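You operate a simulated robot arm through the tools that you are given. There is no shell and no other tool. Be economical: measure what you need, move in short steps, check, and stop when the job is done.

You run a simulated robot arm. Do the job below in one go: nothing can be reset, and whatever is moved stays where it is left.

## Task
Fetch the square bottle marked "rinse water" from the photo board and stand it on the far half of the near table. Stack the yellow colour pot from the top of the packing bench on top of the grey colour pot. Take the mosaic tile from the top of the packing bench and leave it on the far half of the near table. Put the iron dish in the sink basin. Do these in any order. Set down upright: square bottle.

The check looks at the end state, three seconds after you hand in, the way a careful person would. Anything else that was tipped, shoved, dropped, spilled or broken makes it a failure.

## Robot
A 7-joint arm with a vacuum gripper on a trunk, on a base that drives. Base frame: it is fixed to the floor where the robot stands at the start and does not move with it; the origin is under the middle of the robot, x ahead of it, y to its left, z up; the surface under the hand at the start is at about z = 0.95. Lengths are in m, angles in rad, forces in N, time in s.
Its first joint turns from -2.601 to 2.601 rad. Places, roughly: colour pot [5.25, -5.25, 1]; far half of the near table [3, -1.9, 1]; iron dish (8x8x4 cm) [3.8, -6.4, 0.9]; mosaic tile (8x8x2 cm) [4.6, -5.9, 0.9]; sink basin [1.4, -6.2, 0.7]; square bottle [1, 0, 1]. Payload 1.06 kg.
Tool frame: the origin (TCP) lies in the middle of the cups' lips, and z points out of the cups. The gripper has 1 cup of 0.024 m across, covering 0.024 by 0.024 m (tool x, y); the bellows give 0.008 m. With the vacuum on, a cup seals on a smooth face that it is pressed against (1 to 4 N); it does not hold porous or soft things. The pull reaches 23 N.
Orientation is that of the tool frame in the base frame, as [roll, pitch, yaw] about the fixed x, y, z axes, in that order (R = Rz(yaw) Ry(pitch) Rx(roll)). With the cups facing straight down, the tool's x points along the base's -x, its y along +y and its z along -z.

## Interface
- The arm moves only by the tool send_rows. Its arguments are lists of equal length, an entry for each row: "delta_pos": the shift along the base's x, y, z in units of 50 mm (1.0 is 50 mm), a list of three; "angular": the turn, a rotation vector about the base's x, y, z in units of 5 degrees (1.0 is 5 degrees), a list of three; "vacuum": the vacuum: 1 switches it on, 0 off. In form: {"delta_pos": [[x, y, z], ...], "angular": [[ax, ay, az], ...], "vacuum": [vacuum, ...]}. A call has 1 to 20 rows; each row shifts and turns the commanded pose from where the row before left it. A call with a number of a shift or a turn outside -1 to 1 is refused whole. A row lasts 0.2 s, in which the tool goes at most 0.05 m and 0.15 rad; a call with a longer step from one row to the next is refused whole, and so is a gripper value outside its range. Where a pose cannot be reached the arm comes as near as it can. A force on the tool above 40 N (or 10 N above the force at the start of the call, whichever is more), or a blocked arm, ends the call early, and 0.2 s more pass. The pull builds up within a second once a cup has sealed. Time passes only in rows, and 0.2 s behind the last, so rows that do not move give it time. It gives the time, the measured TCP pose, the force on the tool (base axes) and the pull of the vacuum at its end, in the units of the frame above (readings bear some noise), with the torque about the TCP (base axes, N m) and any sound that the robot's microphone picked up.
- Cameras (640 x 400 px; columns grow to the right, rows downward): "scene" is now at [0.0486, 0.1752, 1.5921]; the picture's right is [0.05, -1.00, 0.00], its down [-0.42, -0.02, -0.91] and it looks along [0.91, 0.05, -0.42] (base axes); focal length 270 px, centre (320, 200). "wrist" rides on the gripper at [0.078, 0.019, -0.096] in the tool frame; the picture's right is [-0.24, 0.97, 0.00], its down [-0.71, -0.17, -0.69] and it looks along [-0.67, -0.16, 0.73] (tool axes); focal length 243 px, centre (320, 200).
- get_image(camera): a new picture of that camera. No time passes.
- lift_body(by): slides the trunk up (or, below 0, down) by that many m; the arm and the scene camera ride with it, the base frame stays. It gives what a move gives, with no picture.
- base_move(legs): drives the robot by 1 to 6 legs, each [ahead, turn to the left] in m and rad, along the robot's own axes; the way and the turn of a leg run together, so that a leg with both is an arc; at most 1.5 m and 3.142 rad a leg. The arm and the cameras ride along, it lands a little off, and it stops where it bumps. It gives what a move gives.
- turn_head(pan, tilt): turns the head with the scene camera to pan (to the left, within 2.705 rad either way) and tilt (down, from -0.506 to 1.204), counted from straight ahead of the robot. It gives what a move gives.
- probe_pixels(camera, pixels): there is no depth. For up to 12 entries [column, row, z] of the newest picture of that camera ("zoom" is the newest enlarged one), the place [x, y] in the base frame at which the ray of that pixel passes the height z, good to about 0.002 m. No time passes.
- enlarge(camera, box): a new picture of the part [left, top, right, bottom] of that camera's present view, enlarged. No time passes.
- job_done(): hands the job in; it is judged then, once.

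Work in short steps. Measure before you move; look again where a grasp or a placing could have gone wrong, and mend it. You have 110 turns and 98 pictures in all, those below and enlarged ones among them. Switch the vacuum off and draw the arm clear of the work before you hand the job in, unless the task says otherwise.

The tools are called as name(argument=value, ...) on one line, values as JSON. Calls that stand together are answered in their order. send_rows: Moves the arm, as the interface text tells. Its arguments: {"type":"object","properties":{"delta_pos":{"type":"array","items":{"type":"array","items":{"type":"number"}}},"angular":{"type":"array","items":{"type":"array","items":{"type":"number"}}},"vacuum":{"type":"array","items":{"type":"number"}}},"required":["delta_pos","angular","vacuum"]} The other tools are called the same way: lift_body (by) slides the trunk up or down; base_move (legs) drives the base; turn_head (pan, tilt) turns the head that bears the scene camera; get_image (camera) takes a picture; probe_pixels (camera, pixels) gives the place at which the rays of pixels pass given heights; enlarge (camera, box) takes an enlarged picture of a part of a camera's view; job_done () hands the job in.

At the start:

```text
time: 0.0
tcp_pos: [0.7214, 0.3019, 1.2166]
orientation: [-3.141, 0.0, -3.141]
force: [-0.2, 0.3, 0.1]
wrist_torque: [0.01, -0.03, -0.01]
pull: 0.0
trunk travel left (down, up): [-0.625, 0.085]
robot x, y, heading: [-0.0025, -0.0005, 0.001]
head pan, tilt: [0.054, 0.435]
```

scene: 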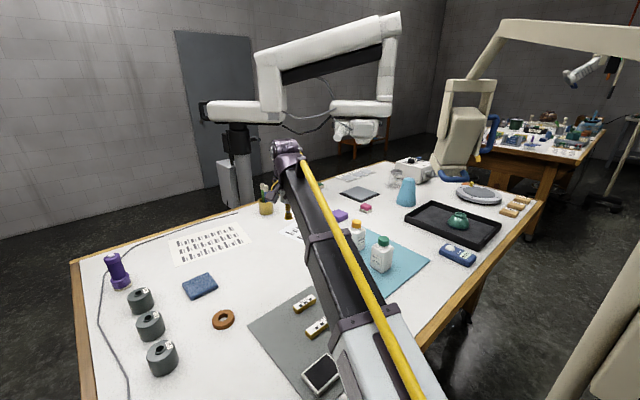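
wrist: 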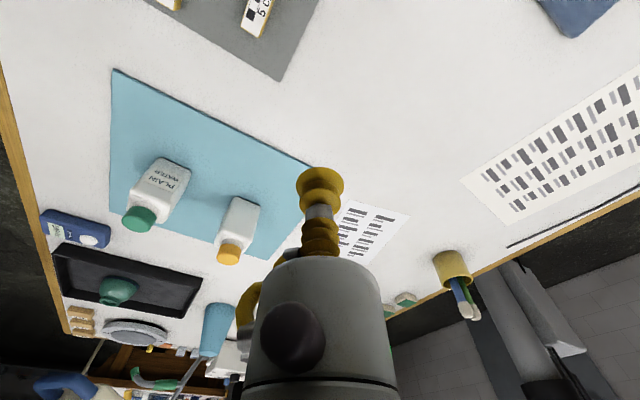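

The wrist view shows two square bottles on the blue photo board: a green-capped one (155,190) labelled "plain water", and an orange-capped one (238,230) whose label I can't see. I'll enlarge both views.

enlarge(camera="scene", box=[320, 190, 480, 290])

enlarge(camera="wrist", box=[100, 130, 300, 280])

```text
4.00 times, centred on (400, 240) of scene
```

zoom: 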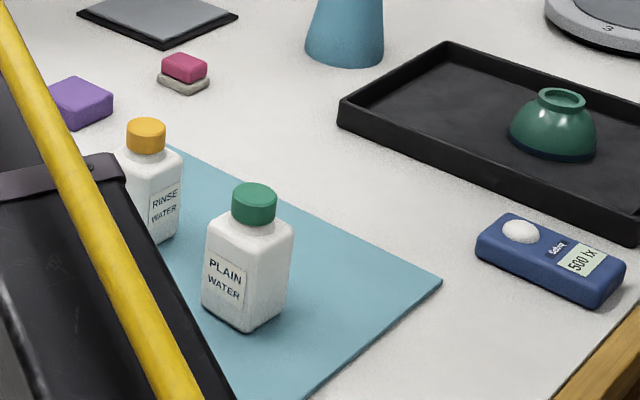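

```text
2.67 times, centred on (200, 205) of wrist
```

zoom: 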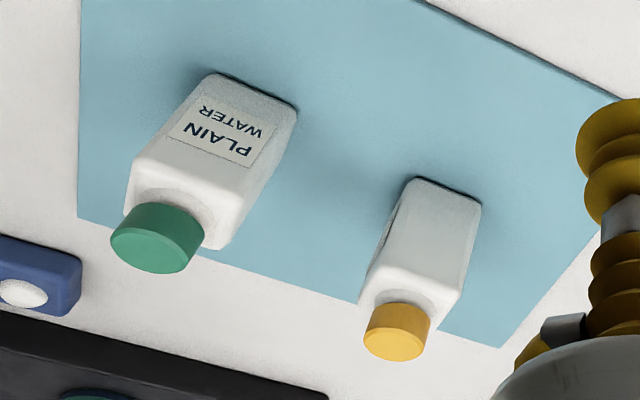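

The rinse water bottle is the orange-capped one. I'll triangulate its cap (scene (356.5,221), wrist (228.7,259)) and its base.

probe_pixels(camera="scene", pixels=[[356.5, 221, 1.04], [356.5, 221, 1.06], [356.5, 221, 1.08], [361, 251, 0.953], [381, 239, 1.06], [430, 260, 0.953]])

probe_pixels(camera="wrist", pixels=[[228.7, 259, 1.04], [228.7, 259, 1.06], [228.7, 259, 1.08], [237, 197, 0.953], [260, 204, 0.953]])

```text
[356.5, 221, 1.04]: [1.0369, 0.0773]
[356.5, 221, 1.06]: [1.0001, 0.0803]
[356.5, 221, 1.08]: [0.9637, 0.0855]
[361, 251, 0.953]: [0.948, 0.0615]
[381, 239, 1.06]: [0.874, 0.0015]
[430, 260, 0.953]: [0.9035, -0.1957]
```

```text
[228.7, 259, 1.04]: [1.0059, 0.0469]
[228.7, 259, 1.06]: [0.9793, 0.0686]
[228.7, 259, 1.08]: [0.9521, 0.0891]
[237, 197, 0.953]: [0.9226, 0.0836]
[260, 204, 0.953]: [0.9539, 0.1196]
```

The cap is near (0.965,0.085,~1.077). I'll move the tool closer, staying high, for a better look.

send_rows(delta_pos=[[0.5, -0.9, 0], [0.5, -0.9, 0], [0.5, -0.9, 0], [0.5, -0.9, 0], [0.5, -0.7, 0], [0, 0, 0]], angular=[[0, 0, 0], [0, 0, 0], [0, 0, 0], [0, 0, 0], [0, 0, 0], [0, 0, 0]], vacuum=[0, 0, 0, 0, 0, 0])

get_image(camera="wrist")

get_image(camera="scene")

```text
refused: row 1 steps farther than a row can; nothing moved
```

```text
93 pictures are left
```

wrist: 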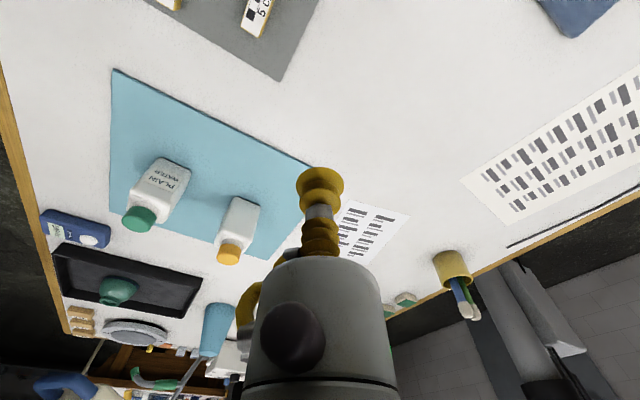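

```text
92 pictures are left
```

scene: 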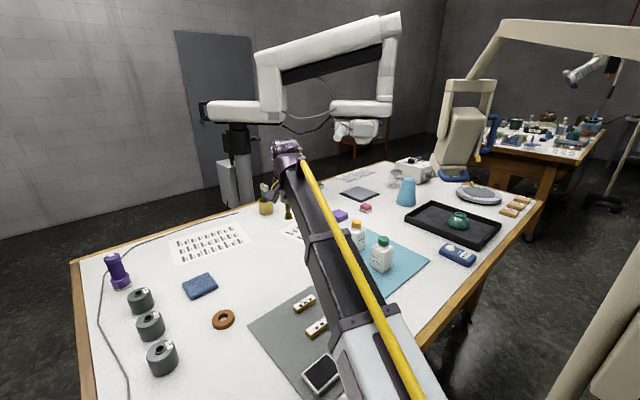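

The row was over the 0.05 m limit, so nothing moved; I'll repeat it with smaller steps.

send_rows(delta_pos=[[0.5, -0.8, 0], [0.5, -0.8, 0], [0.5, -0.8, 0], [0.5, -0.8, 0], [0.5, -0.8, 0], [0, 0, 0]], angular=[[0, 0, 0], [0, 0, 0], [0, 0, 0], [0, 0, 0], [0, 0, 0], [0, 0, 0]], vacuum=[0, 0, 0, 0, 0, 0])

get_image(camera="wrist")

```text
time: 1.4
tcp_pos: [0.8482, 0.1029, 1.2184]
orientation: [3.141, 0.001, 3.141]
force: [-0.2, 0.3, -0.3]
wrist_torque: [0.0, 0.02, 0.0]
pull: 0.1
trunk travel left (down, up): [-0.625, 0.085]
robot x, y, heading: [0.0004, -0.0002, -0.001]
head pan, tilt: [0.054, 0.435]
```

```text
91 pictures are left
```

wrist: 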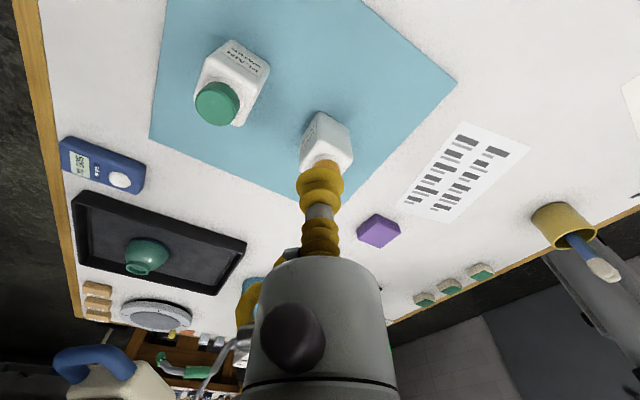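

The cup hides the cap at (322,170). I'll shift 6 cm sideways for a clear view.

send_rows(delta_pos=[[0, -0.7, 0], [0, -0.7, 0], [0, 0, 0]], angular=[[0, 0, 0], [0, 0, 0], [0, 0, 0]], vacuum=[0, 0, 0])

enlarge(camera="wrist", box=[260, 80, 460, 205])

enlarge(camera="scene", box=[320, 190, 480, 290])

```text
time: 2.2
tcp_pos: [0.8452, 0.0337, 1.2197]
orientation: [-3.141, 0.0, -3.14]
force: [-0.3, -0.8, -0.8]
wrist_torque: [0.03, 0.05, 0.01]
pull: 0.0
trunk travel left (down, up): [-0.625, 0.085]
robot x, y, heading: [0.001, 0.0014, -0.0]
head pan, tilt: [0.054, 0.435]
```

```text
3.20 times, centred on (360, 142) of wrist
```

zoom: 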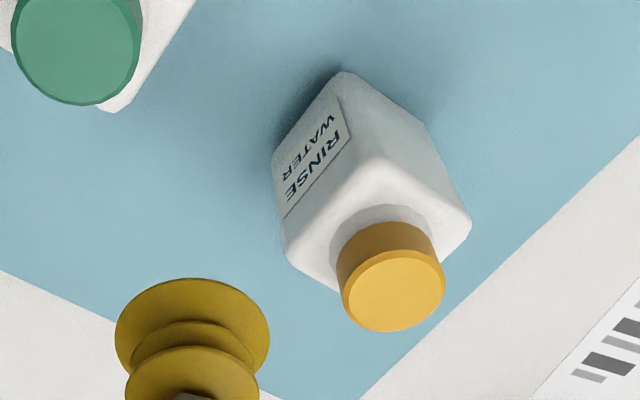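

```text
4.00 times, centred on (400, 240) of scene
```

zoom: 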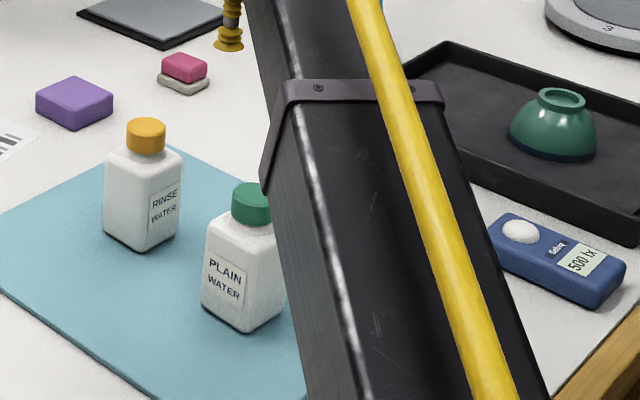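

The cap top is at wrist (383,170) and scene (356.5,221.5); I'll triangulate again.

probe_pixels(camera="wrist", pixels=[[383.1, 170.1, 1.04], [383.1, 170.1, 1.06], [383.1, 170.1, 1.08]])

probe_pixels(camera="zoom", pixels=[[146, 126, 1.04], [146, 126, 1.06], [146, 126, 1.08], [130, 126, 1.06], [164, 126, 1.06]])

```text
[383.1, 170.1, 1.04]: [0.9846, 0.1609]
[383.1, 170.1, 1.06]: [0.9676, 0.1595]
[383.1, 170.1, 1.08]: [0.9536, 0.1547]
```

```text
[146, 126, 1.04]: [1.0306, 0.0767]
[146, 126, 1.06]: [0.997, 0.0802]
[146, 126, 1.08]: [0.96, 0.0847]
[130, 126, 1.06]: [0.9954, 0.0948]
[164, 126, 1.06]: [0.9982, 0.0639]
```

Correcting for the picture having been taken 7 cm earlier, both agree on about (0.951,0.085), top z≈1.083. I'll go above the cap and come down to 1.12, then check.

send_rows(delta_pos=[[0.7, 0.34, 0], [0.7, 0.34, 0], [0.72, 0.34, 0], [0, 0, -0.6], [0, 0, -0.6], [0, 0, -0.6], [0, 0, 0]], angular=[[0, 0, 0], [0, 0, 0], [0, 0, 0], [0, 0, 0], [0, 0, 0], [0, 0, 0], [0, 0, 0]], vacuum=[0, 0, 0, 0, 0, 0, 0])

enlarge(camera="wrist", box=[220, 100, 420, 225])

enlarge(camera="scene", box=[300, 170, 460, 270])

```text
time: 3.8
tcp_pos: [0.9521, 0.0849, 1.1283]
orientation: [3.141, 0.001, 3.141]
force: [-0.4, 0.1, -0.7]
wrist_torque: [0.01, -0.02, 0.01]
pull: 0.0
trunk travel left (down, up): [-0.625, 0.085]
robot x, y, heading: [-0.0012, 0.001, -0.003]
head pan, tilt: [0.054, 0.435]
```

```text
3.20 times, centred on (320, 162) of wrist
```

zoom: 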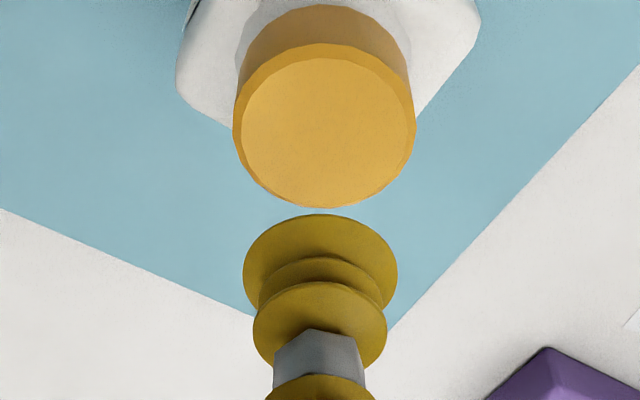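

```text
4.00 times, centred on (380, 220) of scene
```

zoom: 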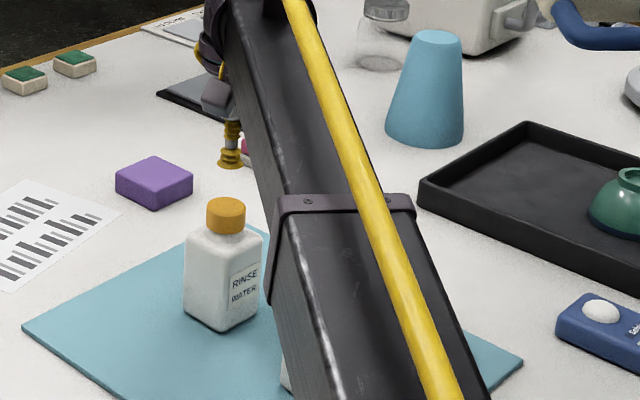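

Projecting the cap centre, wrist (321.6,139.5), at z 1.083 gives (0.951,0.087), so the tool is aligned. I'll descend with vacuum on in small steps.

send_rows(delta_pos=[[0, 0.02, -0.4], [0, 0, -0.2], [0, 0, -0.1], [0, 0, -0.06], [0, 0, -0.06], [0, 0, 0]], angular=[[0, 0, 0], [0, 0, 0], [0, 0, 0], [0, 0, 0], [0, 0, 0], [0, 0, 0]], vacuum=[1, 1, 1, 1, 1, 1])

```text
time: 5.2
tcp_pos: [0.9533, 0.0845, 1.0865]
orientation: [-3.141, 0.0, -3.141]
force: [-0.3, -0.1, 0.6]
wrist_torque: [-0.04, -0.02, 0.04]
pull: 23.0
trunk travel left (down, up): [-0.625, 0.085]
robot x, y, heading: [-0.0005, 0.0012, -0.002]
head pan, tilt: [0.054, 0.435]
```

Sealed with full pull. I'll lift slowly.

send_rows(delta_pos=[[0, 0, 0.2], [0, 0, 0.4], [0, 0, 0.6], [0, 0, 0.7], [0, 0, 0.7], [0, 0, 0.4], [0, 0, 0]], angular=[[0, 0, 0], [0, 0, 0], [0, 0, 0], [0, 0, 0], [0, 0, 0], [0, 0, 0], [0, 0, 0]], vacuum=[1, 1, 1, 1, 1, 1, 1])

get_image(camera="wrist")

turn_head(pan=-0.6, tilt=0.3)

get_image(camera="scene")

```text
time: 6.8
tcp_pos: [0.9524, 0.0854, 1.2371]
orientation: [3.141, -0.001, 3.142]
force: [-0.4, 0.3, -2.6]
wrist_torque: [0.0, 0.0, 0.02]
pull: 22.7
trunk travel left (down, up): [-0.625, 0.085]
robot x, y, heading: [-0.0016, -0.0024, 0.002]
head pan, tilt: [0.054, 0.435]
```

```text
86 pictures are left
```

wrist: 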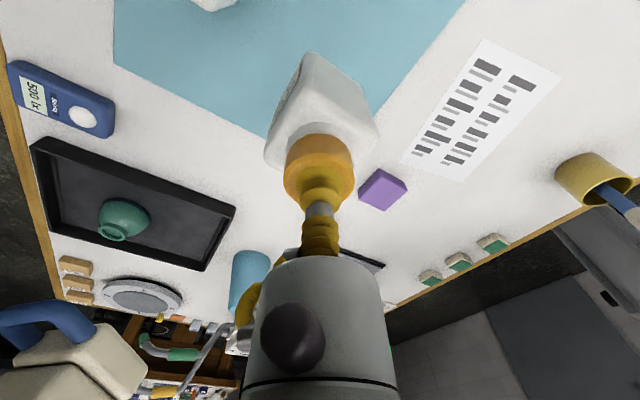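

```text
time: 7.8
tcp_pos: [0.9519, 0.0842, 1.2368]
orientation: [3.141, 0.0, -3.139]
force: [-0.3, -0.1, -2.8]
wrist_torque: [0.02, 0.0, -0.04]
pull: 23.1
trunk travel left (down, up): [-0.625, 0.085]
robot x, y, heading: [0.002, -0.0012, 0.0]
head pan, tilt: [-0.6, 0.3]
```

```text
85 pictures are left
```

scene: 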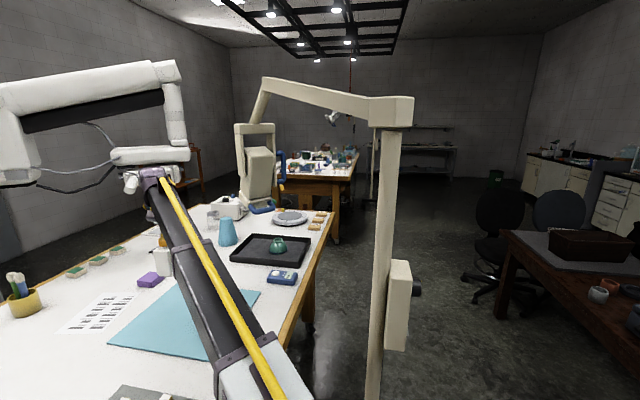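

The bottle is held. The near table with objects is at (310,165) and a stand pole is at (390,250). I'll look at the floor to plan the drive.

turn_head(pan=-0.9, tilt=0.85)

get_image(camera="scene")

turn_head(pan=-1.7, tilt=0.4)

get_image(camera="scene")

```text
time: 8.8
tcp_pos: [0.9521, 0.0844, 1.2355]
orientation: [-3.14, 0.0, -3.141]
force: [-0.5, 0.1, -3.7]
wrist_torque: [0.02, 0.02, 0.0]
pull: 22.9
trunk travel left (down, up): [-0.625, 0.085]
robot x, y, heading: [0.001, -0.0023, -0.0]
head pan, tilt: [-0.901, 0.85]
```

```text
84 pictures are left
```

scene: 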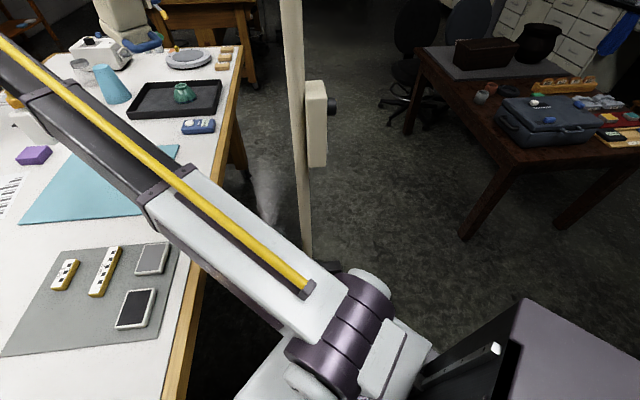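

```text
time: 9.9
tcp_pos: [0.954, 0.0839, 1.2357]
orientation: [-3.141, 0.001, -3.141]
force: [0.1, -0.7, -3.0]
wrist_torque: [-0.02, -0.03, -0.02]
pull: 22.3
trunk travel left (down, up): [-0.625, 0.085]
robot x, y, heading: [-0.0023, 0.0017, 0.004]
head pan, tilt: [-1.7, 0.4]
```

```text
83 pictures are left
```

scene: 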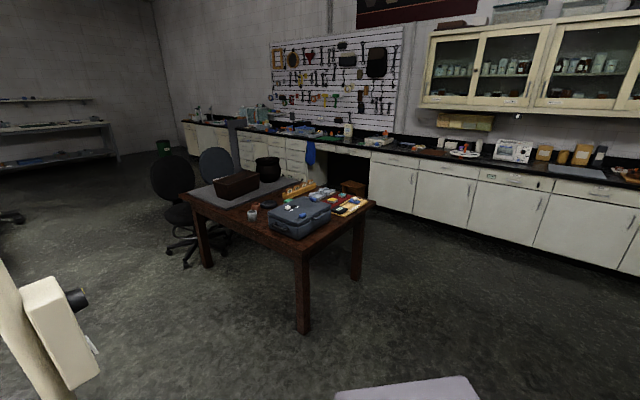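

I'll measure pixels: first-table corner (240,50), its edge, and the pole foot (310,255) in the down-tilted view's place — that needs the head back, so I'll probe the present view for the brown table and turn back for the rest.

probe_pixels(camera="scene", pixels=[[302, 335, 0], [205, 268, 0], [358, 280, 0], [185, 262, 0], [180, 188, 0.75], [290, 250, 0.75], [372, 205, 0.75], [12, 220, 0], [118, 160, 0], [640, 275, 0]])

turn_head(pan=-0.7, tilt=0.8)

get_image(camera="scene")

```text
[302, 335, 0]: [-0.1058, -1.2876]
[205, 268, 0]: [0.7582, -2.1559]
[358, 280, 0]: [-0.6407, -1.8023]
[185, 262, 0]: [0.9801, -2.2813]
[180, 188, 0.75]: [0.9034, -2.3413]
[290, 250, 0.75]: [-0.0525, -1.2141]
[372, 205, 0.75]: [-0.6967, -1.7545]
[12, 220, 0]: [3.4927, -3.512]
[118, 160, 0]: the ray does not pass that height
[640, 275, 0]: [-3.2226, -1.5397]
```

```text
time: 11.2
tcp_pos: [0.9529, 0.0859, 1.2372]
orientation: [3.141, 0.001, -3.141]
force: [0.0, 0.0, -2.6]
wrist_torque: [0.01, 0.04, 0.01]
pull: 23.1
trunk travel left (down, up): [-0.625, 0.085]
robot x, y, heading: [-0.0004, -0.0031, 0.002]
head pan, tilt: [-0.7, 0.799]
```

```text
82 pictures are left
```

scene: 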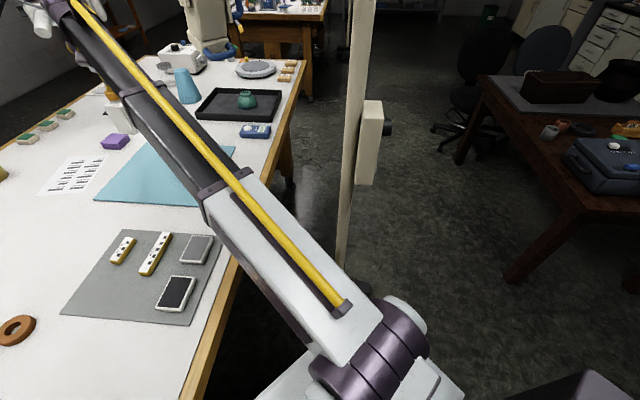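

I'll probe the table edge, the far corner, the pole foot and the near table's legs in this view.

probe_pixels(camera="scene", pixels=[[188, 398, 0.95], [240, 265, 0.95], [306, 58, 0.95], [340, 262, 0], [360, 290, 0], [308, 100, 0], [326, 18, 0.95], [288, 186, 0], [505, 282, 0], [468, 165, 0]])

```text
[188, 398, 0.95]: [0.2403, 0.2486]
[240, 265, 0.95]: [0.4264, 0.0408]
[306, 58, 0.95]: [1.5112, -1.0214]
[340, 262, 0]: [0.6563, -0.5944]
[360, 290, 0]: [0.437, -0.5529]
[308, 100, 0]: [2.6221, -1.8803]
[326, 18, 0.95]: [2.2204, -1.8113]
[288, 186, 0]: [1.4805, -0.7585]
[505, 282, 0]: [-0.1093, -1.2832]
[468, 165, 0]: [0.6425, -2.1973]
```

The first table's edge runs diagonally (x+y≈0.48) and the pole stands about (0.55,-0.58), so I'll have to go around it. Next I'll look behind me, at my own base, and closer at the near table.

turn_head(pan=-0.55, tilt=0.25)

enlarge(camera="scene", box=[210, 110, 450, 260])

turn_head(pan=-2.6, tilt=0.7)

get_image(camera="scene")

turn_head(pan=-1.3, tilt=1.15)

get_image(camera="scene")

```text
time: 12.2
tcp_pos: [0.9526, 0.0846, 1.2372]
orientation: [3.141, -0.001, -3.142]
force: [0.0, -0.7, -2.8]
wrist_torque: [0.0, -0.02, 0.01]
pull: 22.8
trunk travel left (down, up): [-0.625, 0.085]
robot x, y, heading: [-0.0008, -0.0031, 0.006]
head pan, tilt: [-0.55, 0.25]
```

```text
2.67 times, centred on (330, 185) of scene
```

zoom: 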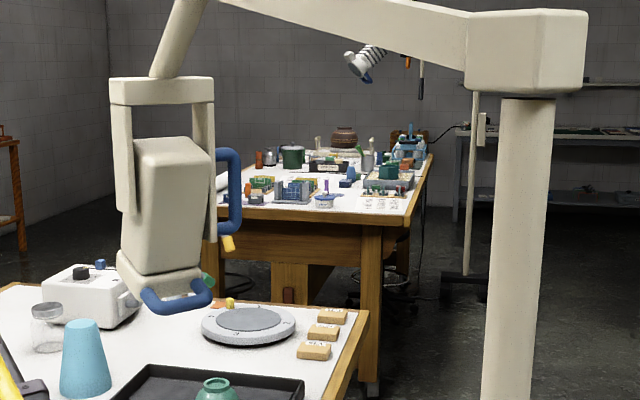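

```text
time: 14.2
tcp_pos: [0.9542, 0.0844, 1.2363]
orientation: [-3.141, 0.0, 3.141]
force: [0.2, 0.5, -2.7]
wrist_torque: [-0.01, -0.01, 0.0]
pull: 22.9
trunk travel left (down, up): [-0.625, 0.085]
robot x, y, heading: [0.0025, -0.0001, -0.005]
head pan, tilt: [-2.601, 0.7]
```

```text
80 pictures are left
```

scene: 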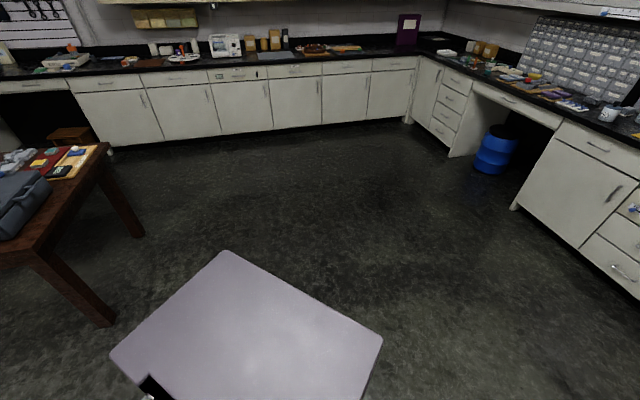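

```text
time: 15.6
tcp_pos: [0.9537, 0.0851, 1.2364]
orientation: [-3.141, 0.0, 3.141]
force: [0.0, 0.2, -3.1]
wrist_torque: [0.02, -0.02, 0.01]
pull: 22.9
trunk travel left (down, up): [-0.625, 0.085]
robot x, y, heading: [-0.001, 0.0002, -0.0]
head pan, tilt: [-1.3, 1.15]
```

```text
79 pictures are left
```

scene: 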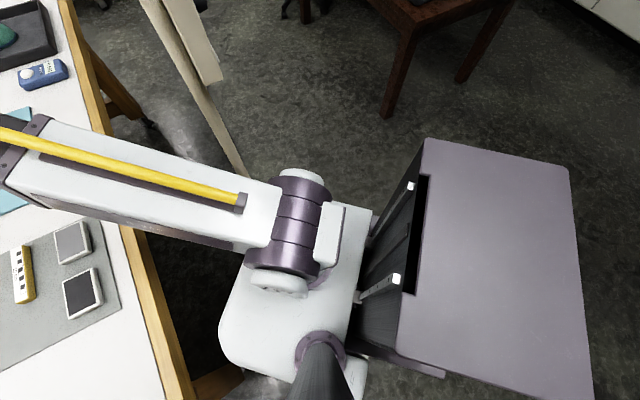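

I'll measure the pole's lowest visible point (243,176) and the base box corners in this view.

probe_pixels(camera="scene", pixels=[[243, 176, 0], [350, 206, 0], [425, 140, 0.5], [568, 172, 0.5], [590, 398, 0.5], [402, 348, 0.5], [388, 117, 0], [425, 140, 0.9], [568, 172, 0.9], [402, 348, 0.9]])

```text
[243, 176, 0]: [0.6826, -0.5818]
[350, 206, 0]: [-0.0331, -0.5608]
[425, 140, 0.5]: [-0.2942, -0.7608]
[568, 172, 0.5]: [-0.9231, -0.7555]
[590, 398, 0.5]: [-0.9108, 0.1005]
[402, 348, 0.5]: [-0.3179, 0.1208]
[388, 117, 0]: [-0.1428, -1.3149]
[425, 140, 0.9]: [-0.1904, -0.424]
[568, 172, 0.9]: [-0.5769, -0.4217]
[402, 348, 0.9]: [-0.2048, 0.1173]
```

The tall box is the lift column. I'll retract the arm to a small radius first, keeping the bottle high, then back out.

send_rows(delta_pos=[[-0.7, -0.2, 0.1], [-0.8, -0.2, 0.1], [-0.8, -0.2, 0.1], [-0.8, -0.2, 0.1], [-0.8, -0.2, 0.1], [-0.8, -0.2, 0.1], [-0.8, -0.2, 0.1], [-0.8, -0.2, 0], [-0.4, -0.1, 0], [0, 0, 0]], angular=[[0, 0, 0], [0, 0, 0], [0, 0, 0], [0, 0, 0], [0, 0, 0], [0, 0, 0], [0, 0, 0], [0, 0, 0], [0, 0, 0], [0, 0, 0]], vacuum=[1, 1, 1, 1, 1, 1, 1, 1, 1, 1])

get_image(camera="scene")

```text
time: 16.9
tcp_pos: [0.7599, 0.0348, 1.2615]
orientation: [-3.141, 0.013, 3.136]
force: [6.9, 0.2, -16.1]
wrist_torque: [-0.18, -0.41, -0.11]
pull: 23.0
out of reach, approached as far as the arm can: row 6
trunk travel left (down, up): [-0.625, 0.085]
robot x, y, heading: [0.0008, 0.0028, -0.003]
head pan, tilt: [-1.3, 1.15]
stopped in row 6: the force on the tool passed its limit at 60 N (the readings are from after the stop); the commanded pose is now the measured one
```

```text
78 pictures are left
```

scene: 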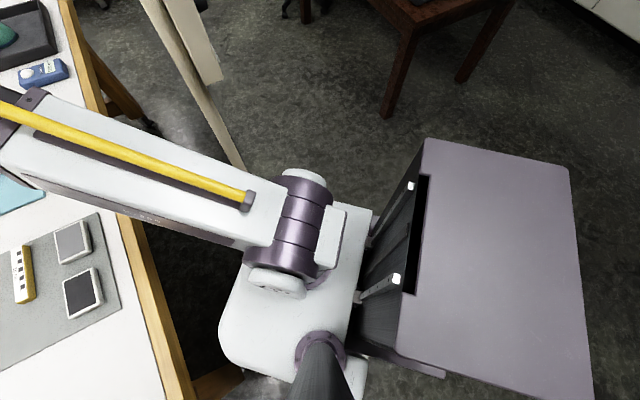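

The arm stopped on a force limit; I'll see what was touched.

get_image(camera="wrist")

turn_head(pan=0.0, tilt=0.6)

get_image(camera="scene")

```text
77 pictures are left
```

wrist: 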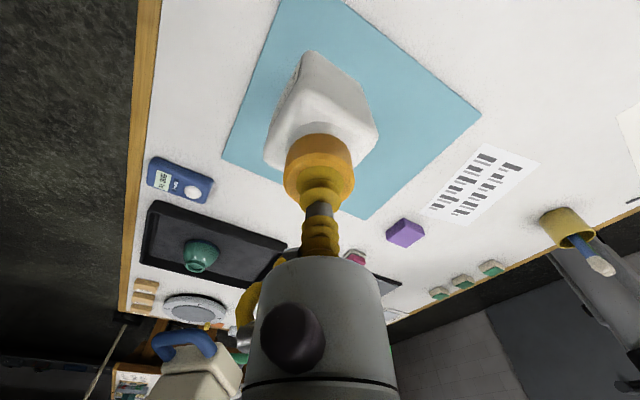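

```text
time: 18.4
tcp_pos: [0.7583, 0.0353, 1.2614]
orientation: [3.141, 0.009, 3.136]
force: [12.5, 0.7, -29.6]
wrist_torque: [-0.23, -0.97, -0.13]
pull: 22.9
trunk travel left (down, up): [-0.625, 0.085]
robot x, y, heading: [-0.0008, 0.0018, 0.003]
head pan, tilt: [0.0, 0.6]
```

```text
76 pictures are left
```

scene: 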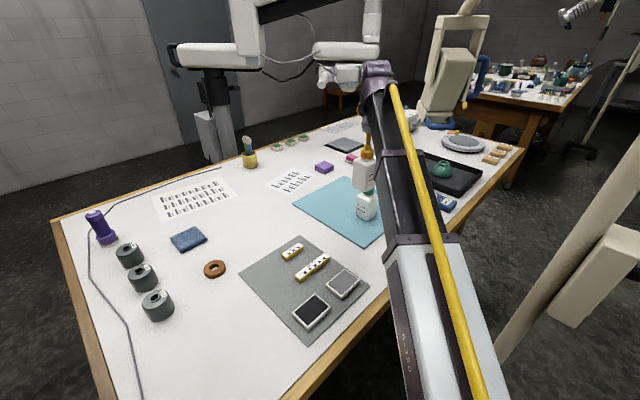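

The force reading suggests the held bottle or wrist is pressing on my own forearm. I'll move back outward along the way I came to relieve it.

send_rows(delta_pos=[[0.4, 0.1, -0.05], [0.6, 0.15, -0.1], [0, 0, 0]], angular=[[0, 0, 0], [0, 0, 0], [0, 0, 0]], vacuum=[1, 1, 1])

enlarge(camera="scene", box=[280, 40, 480, 240])

```text
time: 19.1
tcp_pos: [0.8088, 0.0473, 1.2522]
orientation: [-3.141, 0.007, 3.136]
force: [0.1, -1.2, -3.5]
wrist_torque: [0.0, -0.02, 0.02]
pull: 23.0
trunk travel left (down, up): [-0.625, 0.085]
robot x, y, heading: [0.0039, -0.0001, -0.002]
head pan, tilt: [0.0, 0.6]
```

```text
2.00 times, centred on (380, 140) of scene
```

zoom: 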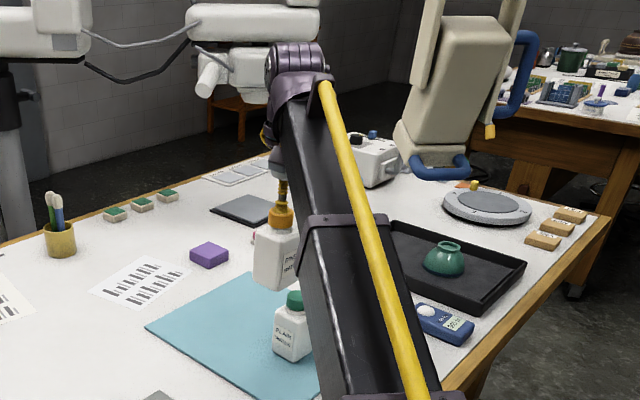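

Force is back to just the bottle's weight (~3 N). No retraction is needed: I'll back 0.6 m straight, then turn right 45° to line up with the corridor between pole and brown table.

base_move(legs=[[-0.6, 0], [0, -0.785]])

get_image(camera="scene")

```text
time: 24.6
tcp_pos: [0.0228, -0.5315, 1.2531]
orientation: [-3.141, 0.01, 2.368]
force: [0.8, 0.5, -2.7]
wrist_torque: [0.0, -0.01, 0.0]
pull: 22.7
trunk travel left (down, up): [-0.625, 0.085]
robot x, y, heading: [-0.5919, -0.0058, -0.762]
head pan, tilt: [0.0, 0.6]
```

```text
74 pictures are left
```

scene: 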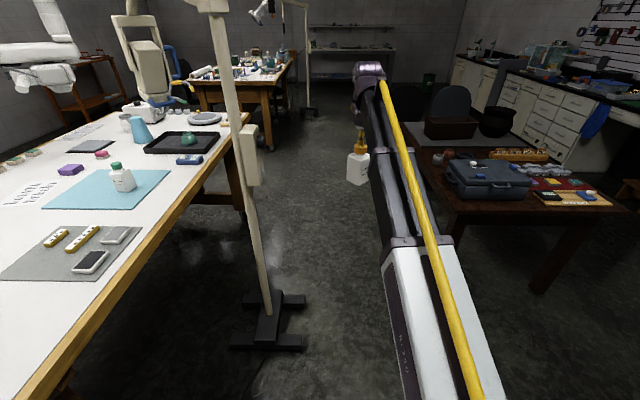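

The pole's H-shaped foot is now visible at (232–306, 292–350). I'll probe the corridor and the near table's corners.

probe_pixels(camera="scene", pixels=[[304, 345, 0], [306, 300, 0], [232, 345, 0], [405, 150, 0.75], [462, 225, 0.75], [268, 150, 0], [270, 83, 0.95], [292, 63, 0.95], [194, 86, 0.95], [310, 116, 0], [252, 120, 0.95], [540, 290, 0]])

enlarge(camera="scene", box=[150, 20, 390, 170])

```text
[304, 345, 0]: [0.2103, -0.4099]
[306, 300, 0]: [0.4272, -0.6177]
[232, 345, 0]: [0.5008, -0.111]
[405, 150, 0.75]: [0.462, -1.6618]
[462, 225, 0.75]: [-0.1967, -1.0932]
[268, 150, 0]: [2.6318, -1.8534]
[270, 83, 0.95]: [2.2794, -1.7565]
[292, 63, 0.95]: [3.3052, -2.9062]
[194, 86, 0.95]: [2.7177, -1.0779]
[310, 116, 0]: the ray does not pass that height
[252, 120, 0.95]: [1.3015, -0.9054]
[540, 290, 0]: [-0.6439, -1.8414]
```

```text
2.67 times, centred on (270, 95) of scene
```

zoom: 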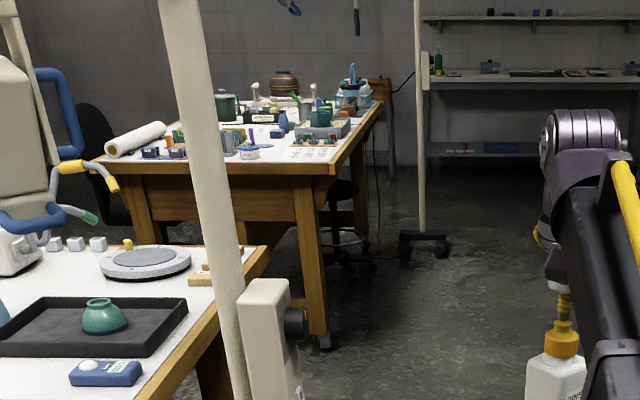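

The foot's right side is at x+y≈-0.19 and the brown table legs at ≈-1.33, so the corridor's middle is x+y≈-0.76. I'll shift onto that line before going through.

base_move(legs=[[-0.2, 0], [0, -0.288], [0.42, 0], [0, 0.265]])

get_image(camera="scene")

```text
time: 30.1
tcp_pos: [0.0715, -0.7629, 1.2532]
orientation: [-3.141, 0.01, 2.349]
force: [0.2, -0.1, -2.8]
wrist_torque: [0.02, 0.01, 0.0]
pull: 23.0
trunk travel left (down, up): [-0.625, 0.085]
robot x, y, heading: [-0.5303, -0.2231, -0.786]
head pan, tilt: [0.0, 0.6]
```

```text
72 pictures are left
```

scene: 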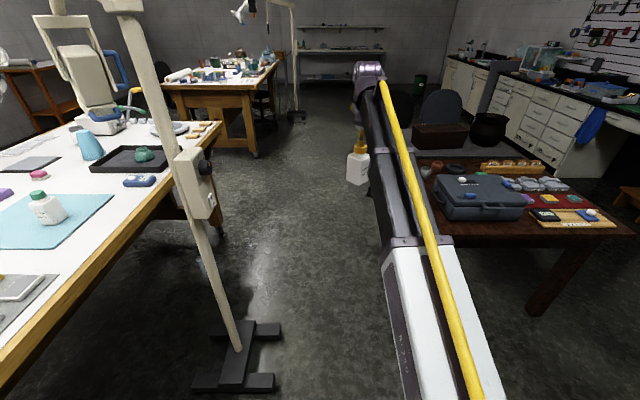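

On the line (x+y=-0.753, heading -0.786). I'll drive 1.4 m through the corridor.

base_move(legs=[[1.4, 0]])

get_image(camera="scene")

```text
time: 37.0
tcp_pos: [1.039, -1.7481, 1.2533]
orientation: [-3.141, 0.011, 2.342]
force: [-0.5, 0.4, -2.4]
wrist_torque: [0.03, -0.03, -0.01]
pull: 22.6
trunk travel left (down, up): [-0.625, 0.085]
robot x, y, heading: [0.438, -1.2057, -0.797]
head pan, tilt: [0.0, 0.6]
```

```text
71 pictures are left
```

scene: 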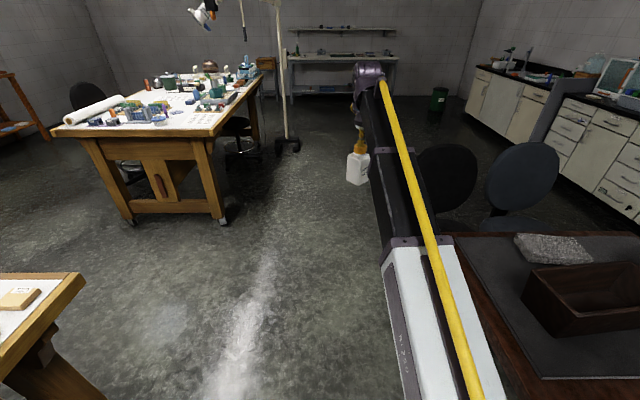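

Through the corridor. Now I'll measure the near table: near-left (57,134), near-right (212,134), far-right (262,74), and the far shelving bench.

probe_pixels(camera="scene", pixels=[[57, 134, 0.95], [212, 134, 0.95], [262, 74, 0.95], [222, 222, 0], [128, 222, 0], [290, 140, 0], [266, 140, 0], [460, 215, 0], [398, 58, 0.9], [440, 110, 0]])

enlarge(camera="scene", box=[50, 40, 290, 190])

```text
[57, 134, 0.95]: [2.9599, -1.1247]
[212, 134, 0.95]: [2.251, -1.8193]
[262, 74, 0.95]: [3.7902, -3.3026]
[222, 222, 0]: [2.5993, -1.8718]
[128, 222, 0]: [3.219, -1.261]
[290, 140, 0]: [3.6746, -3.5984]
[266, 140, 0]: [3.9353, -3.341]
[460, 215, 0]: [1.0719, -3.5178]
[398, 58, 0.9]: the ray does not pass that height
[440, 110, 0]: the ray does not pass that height
```

```text
2.67 times, centred on (170, 115) of scene
```

zoom: 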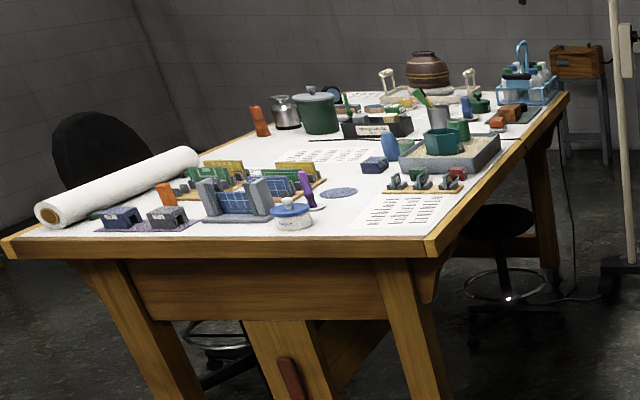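

The table spans about 2.1 m along the aisle and 1.0 m across; the given spot (3,-1.9) is the centre of the half nearest to me. I'll raise the trunk a bit, drive along the aisle beside it, turn to face it and look.

lift_body(by=0.06)

base_move(legs=[[1.0, 0.012], [0.95, 0], [0, 1.57]])

turn_head(pan=0.0, tilt=0.5)

get_image(camera="scene")

```text
time: 38.0
tcp_pos: [1.0409, -1.7486, 1.313]
orientation: [3.142, 0.01, 2.341]
force: [0.7, 0.2, -2.8]
wrist_torque: [0.03, 0.0, -0.01]
pull: 22.7
trunk travel left (down, up): [-0.685, 0.025]
robot x, y, heading: [0.4362, -1.2097, -0.793]
head pan, tilt: [0.0, 0.6]
```

```text
time: 44.9
tcp_pos: [1.8462, -2.6075, 1.3132]
orientation: [-3.137, 0.011, 2.306]
force: [1.3, 0.7, 0.0]
wrist_torque: [-0.06, 0.11, -0.01]
pull: 0.1
trunk travel left (down, up): [-0.685, 0.025]
robot x, y, heading: [1.2722, -2.0331, -1.015]
head pan, tilt: [0.0, 0.6]
stopped in leg 2: the robot was blocked; the commanded pose is now the measured one
```

```text
time: 45.6
tcp_pos: [1.8392, -2.6129, 1.3138]
orientation: [3.141, 0.011, 2.302]
force: [-0.8, 0.7, 0.2]
wrist_torque: [-0.02, 0.0, -0.05]
pull: 0.1
trunk travel left (down, up): [-0.685, 0.025]
robot x, y, heading: [1.2809, -2.0347, -1.013]
head pan, tilt: [0.0, 0.499]
```

```text
69 pictures are left
```

scene: 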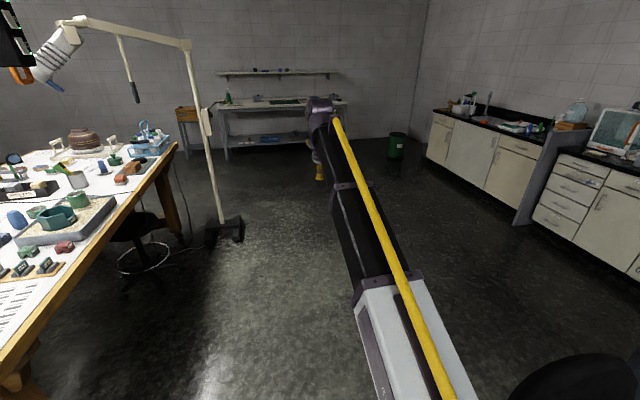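

The robot got blocked and the pull is gone — the bottle has dropped. I'll find out where it is and what I touched.

turn_head(pan=-0.3, tilt=1.0)

get_image(camera="scene")

turn_head(pan=-1.3, tilt=0.8)

get_image(camera="scene")

turn_head(pan=0.5, tilt=1.0)

get_image(camera="scene")

```text
time: 46.5
tcp_pos: [1.8398, -2.6143, 1.3144]
orientation: [3.141, 0.01, 2.299]
force: [-0.2, 0.4, 0.1]
wrist_torque: [-0.01, -0.01, 0.03]
pull: 0.1
trunk travel left (down, up): [-0.685, 0.025]
robot x, y, heading: [1.2769, -2.0357, -1.012]
head pan, tilt: [-0.3, 1.0]
```

```text
68 pictures are left
```

scene: 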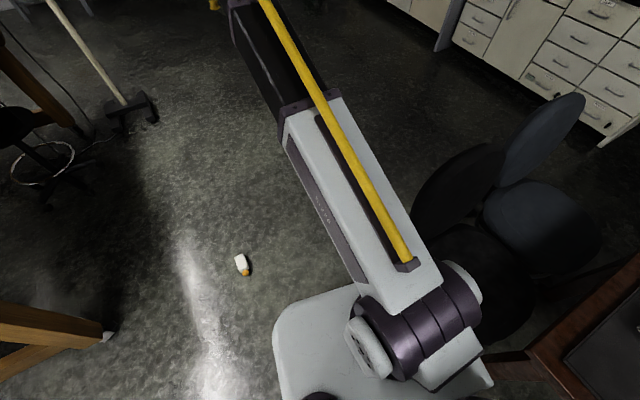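

```text
time: 47.8
tcp_pos: [1.8389, -2.6135, 1.3128]
orientation: [3.139, 0.011, 2.3]
force: [0.3, 0.2, 0.1]
wrist_torque: [0.0, -0.02, -0.01]
pull: 0.2
trunk travel left (down, up): [-0.685, 0.025]
robot x, y, heading: [1.2777, -2.0315, -1.015]
head pan, tilt: [-1.3, 0.799]
```

```text
67 pictures are left
```

scene: 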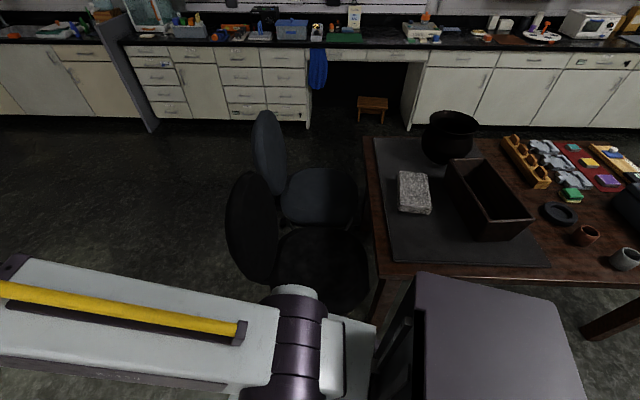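

```text
time: 49.6
tcp_pos: [1.8391, -2.6143, 1.3124]
orientation: [3.139, 0.012, 2.301]
force: [0.3, 0.3, 0.4]
wrist_torque: [0.03, -0.02, -0.02]
pull: 0.0
trunk travel left (down, up): [-0.685, 0.025]
robot x, y, heading: [1.2754, -2.0364, -1.013]
head pan, tilt: [0.499, 1.0]
```

```text
66 pictures are left
```

scene: 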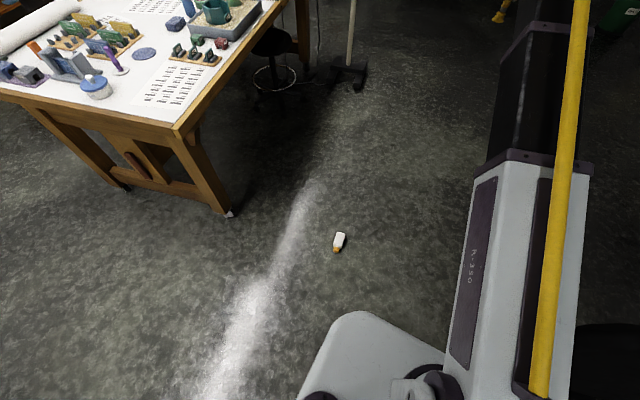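

The bottle lies on the floor at (340,242), cap toward me, seemingly intact. I'll zoom in and measure it.

enlarge(camera="scene", box=[290, 205, 390, 280])

probe_pixels(camera="scene", pixels=[[340, 236, 0.03], [336, 249, 0.03], [230, 215, 0], [355, 80, 0], [335, 70, 0], [275, 80, 0], [310, 395, 0.3], [350, 312, 0.3]])

```text
5.33 times, centred on (340, 242) of scene
```

zoom: 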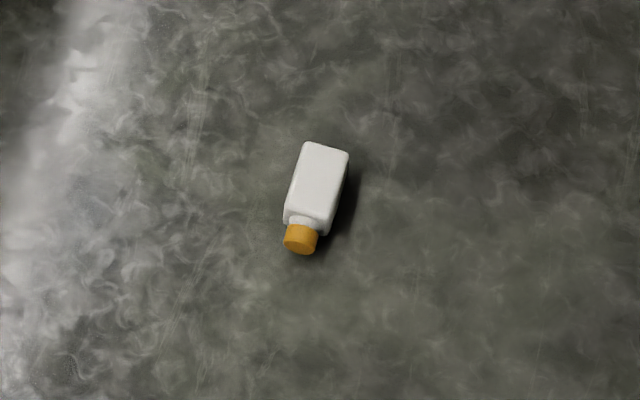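

```text
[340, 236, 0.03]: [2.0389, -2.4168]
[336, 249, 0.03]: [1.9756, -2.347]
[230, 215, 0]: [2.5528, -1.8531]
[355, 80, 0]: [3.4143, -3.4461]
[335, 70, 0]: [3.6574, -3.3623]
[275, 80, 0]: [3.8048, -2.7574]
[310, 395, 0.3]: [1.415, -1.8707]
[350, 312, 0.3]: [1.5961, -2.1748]
```

The bottle's body centre is ~(2.04,-2.417) with its cap pointing (-0.68,0.73); its blank face is up. I'm against the chair on my right, so I'll first back away from it, turn left and come forward to within reach of the bottle.

base_move(legs=[[-0.3, 0.0], [0, 0.25], [0.28, 0.16]])

turn_head(pan=-1.0, tilt=0.8)

get_image(camera="scene")

turn_head(pan=0.0, tilt=1.0)

get_image(camera="scene")

```text
time: 54.0
tcp_pos: [2.0762, -2.2678, 1.3129]
orientation: [3.139, 0.011, 2.703]
force: [-0.1, 0.3, -0.1]
wrist_torque: [0.04, -0.01, 0.01]
pull: 0.0
trunk travel left (down, up): [-0.685, 0.025]
robot x, y, heading: [1.3314, -1.957, -0.612]
head pan, tilt: [0.499, 1.0]
```

```text
time: 55.6
tcp_pos: [2.0763, -2.2682, 1.3139]
orientation: [3.139, 0.009, 2.703]
force: [0.2, 0.0, -0.6]
wrist_torque: [-0.03, -0.02, 0.01]
pull: 0.0
trunk travel left (down, up): [-0.685, 0.025]
robot x, y, heading: [1.3303, -1.9543, -0.611]
head pan, tilt: [-1.0, 0.799]
```

```text
64 pictures are left
```

scene: 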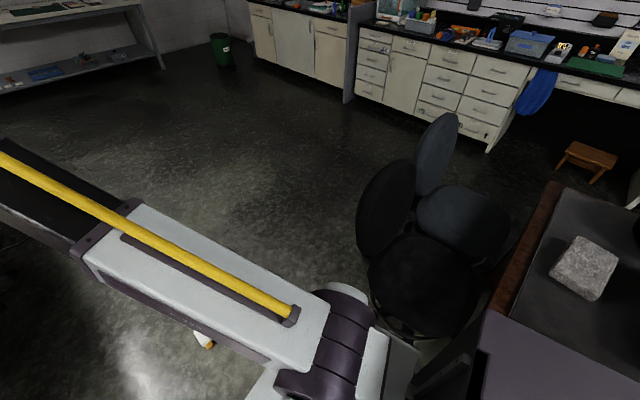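

```text
time: 56.9
tcp_pos: [2.0778, -2.2671, 1.313]
orientation: [3.14, 0.01, 2.704]
force: [-0.2, 0.0, 0.0]
wrist_torque: [0.03, 0.05, 0.0]
pull: 0.0
trunk travel left (down, up): [-0.685, 0.025]
robot x, y, heading: [1.3298, -1.9555, -0.615]
head pan, tilt: [0.0, 1.0]
```

```text
63 pictures are left
```

scene: 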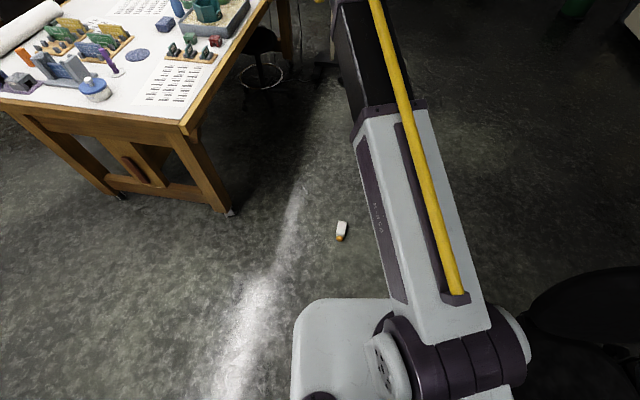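

The bottle is at (341,231), in reach ahead. I'll lower the trunk 0.6 m.

lift_body(by=-0.6)

get_image(camera="wrist")

get_image(camera="scene")

```text
refused: -0.6 is not a number from -0.4 to 0.4
```

```text
62 pictures are left
```

wrist: 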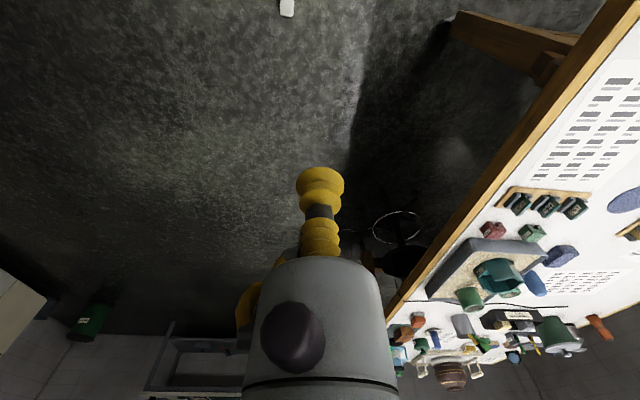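

```text
61 pictures are left
```

scene: 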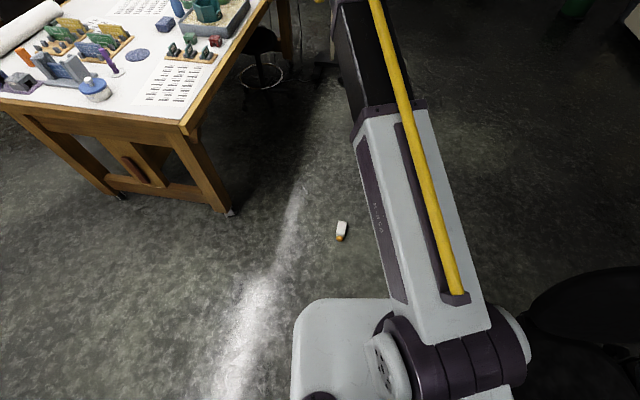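

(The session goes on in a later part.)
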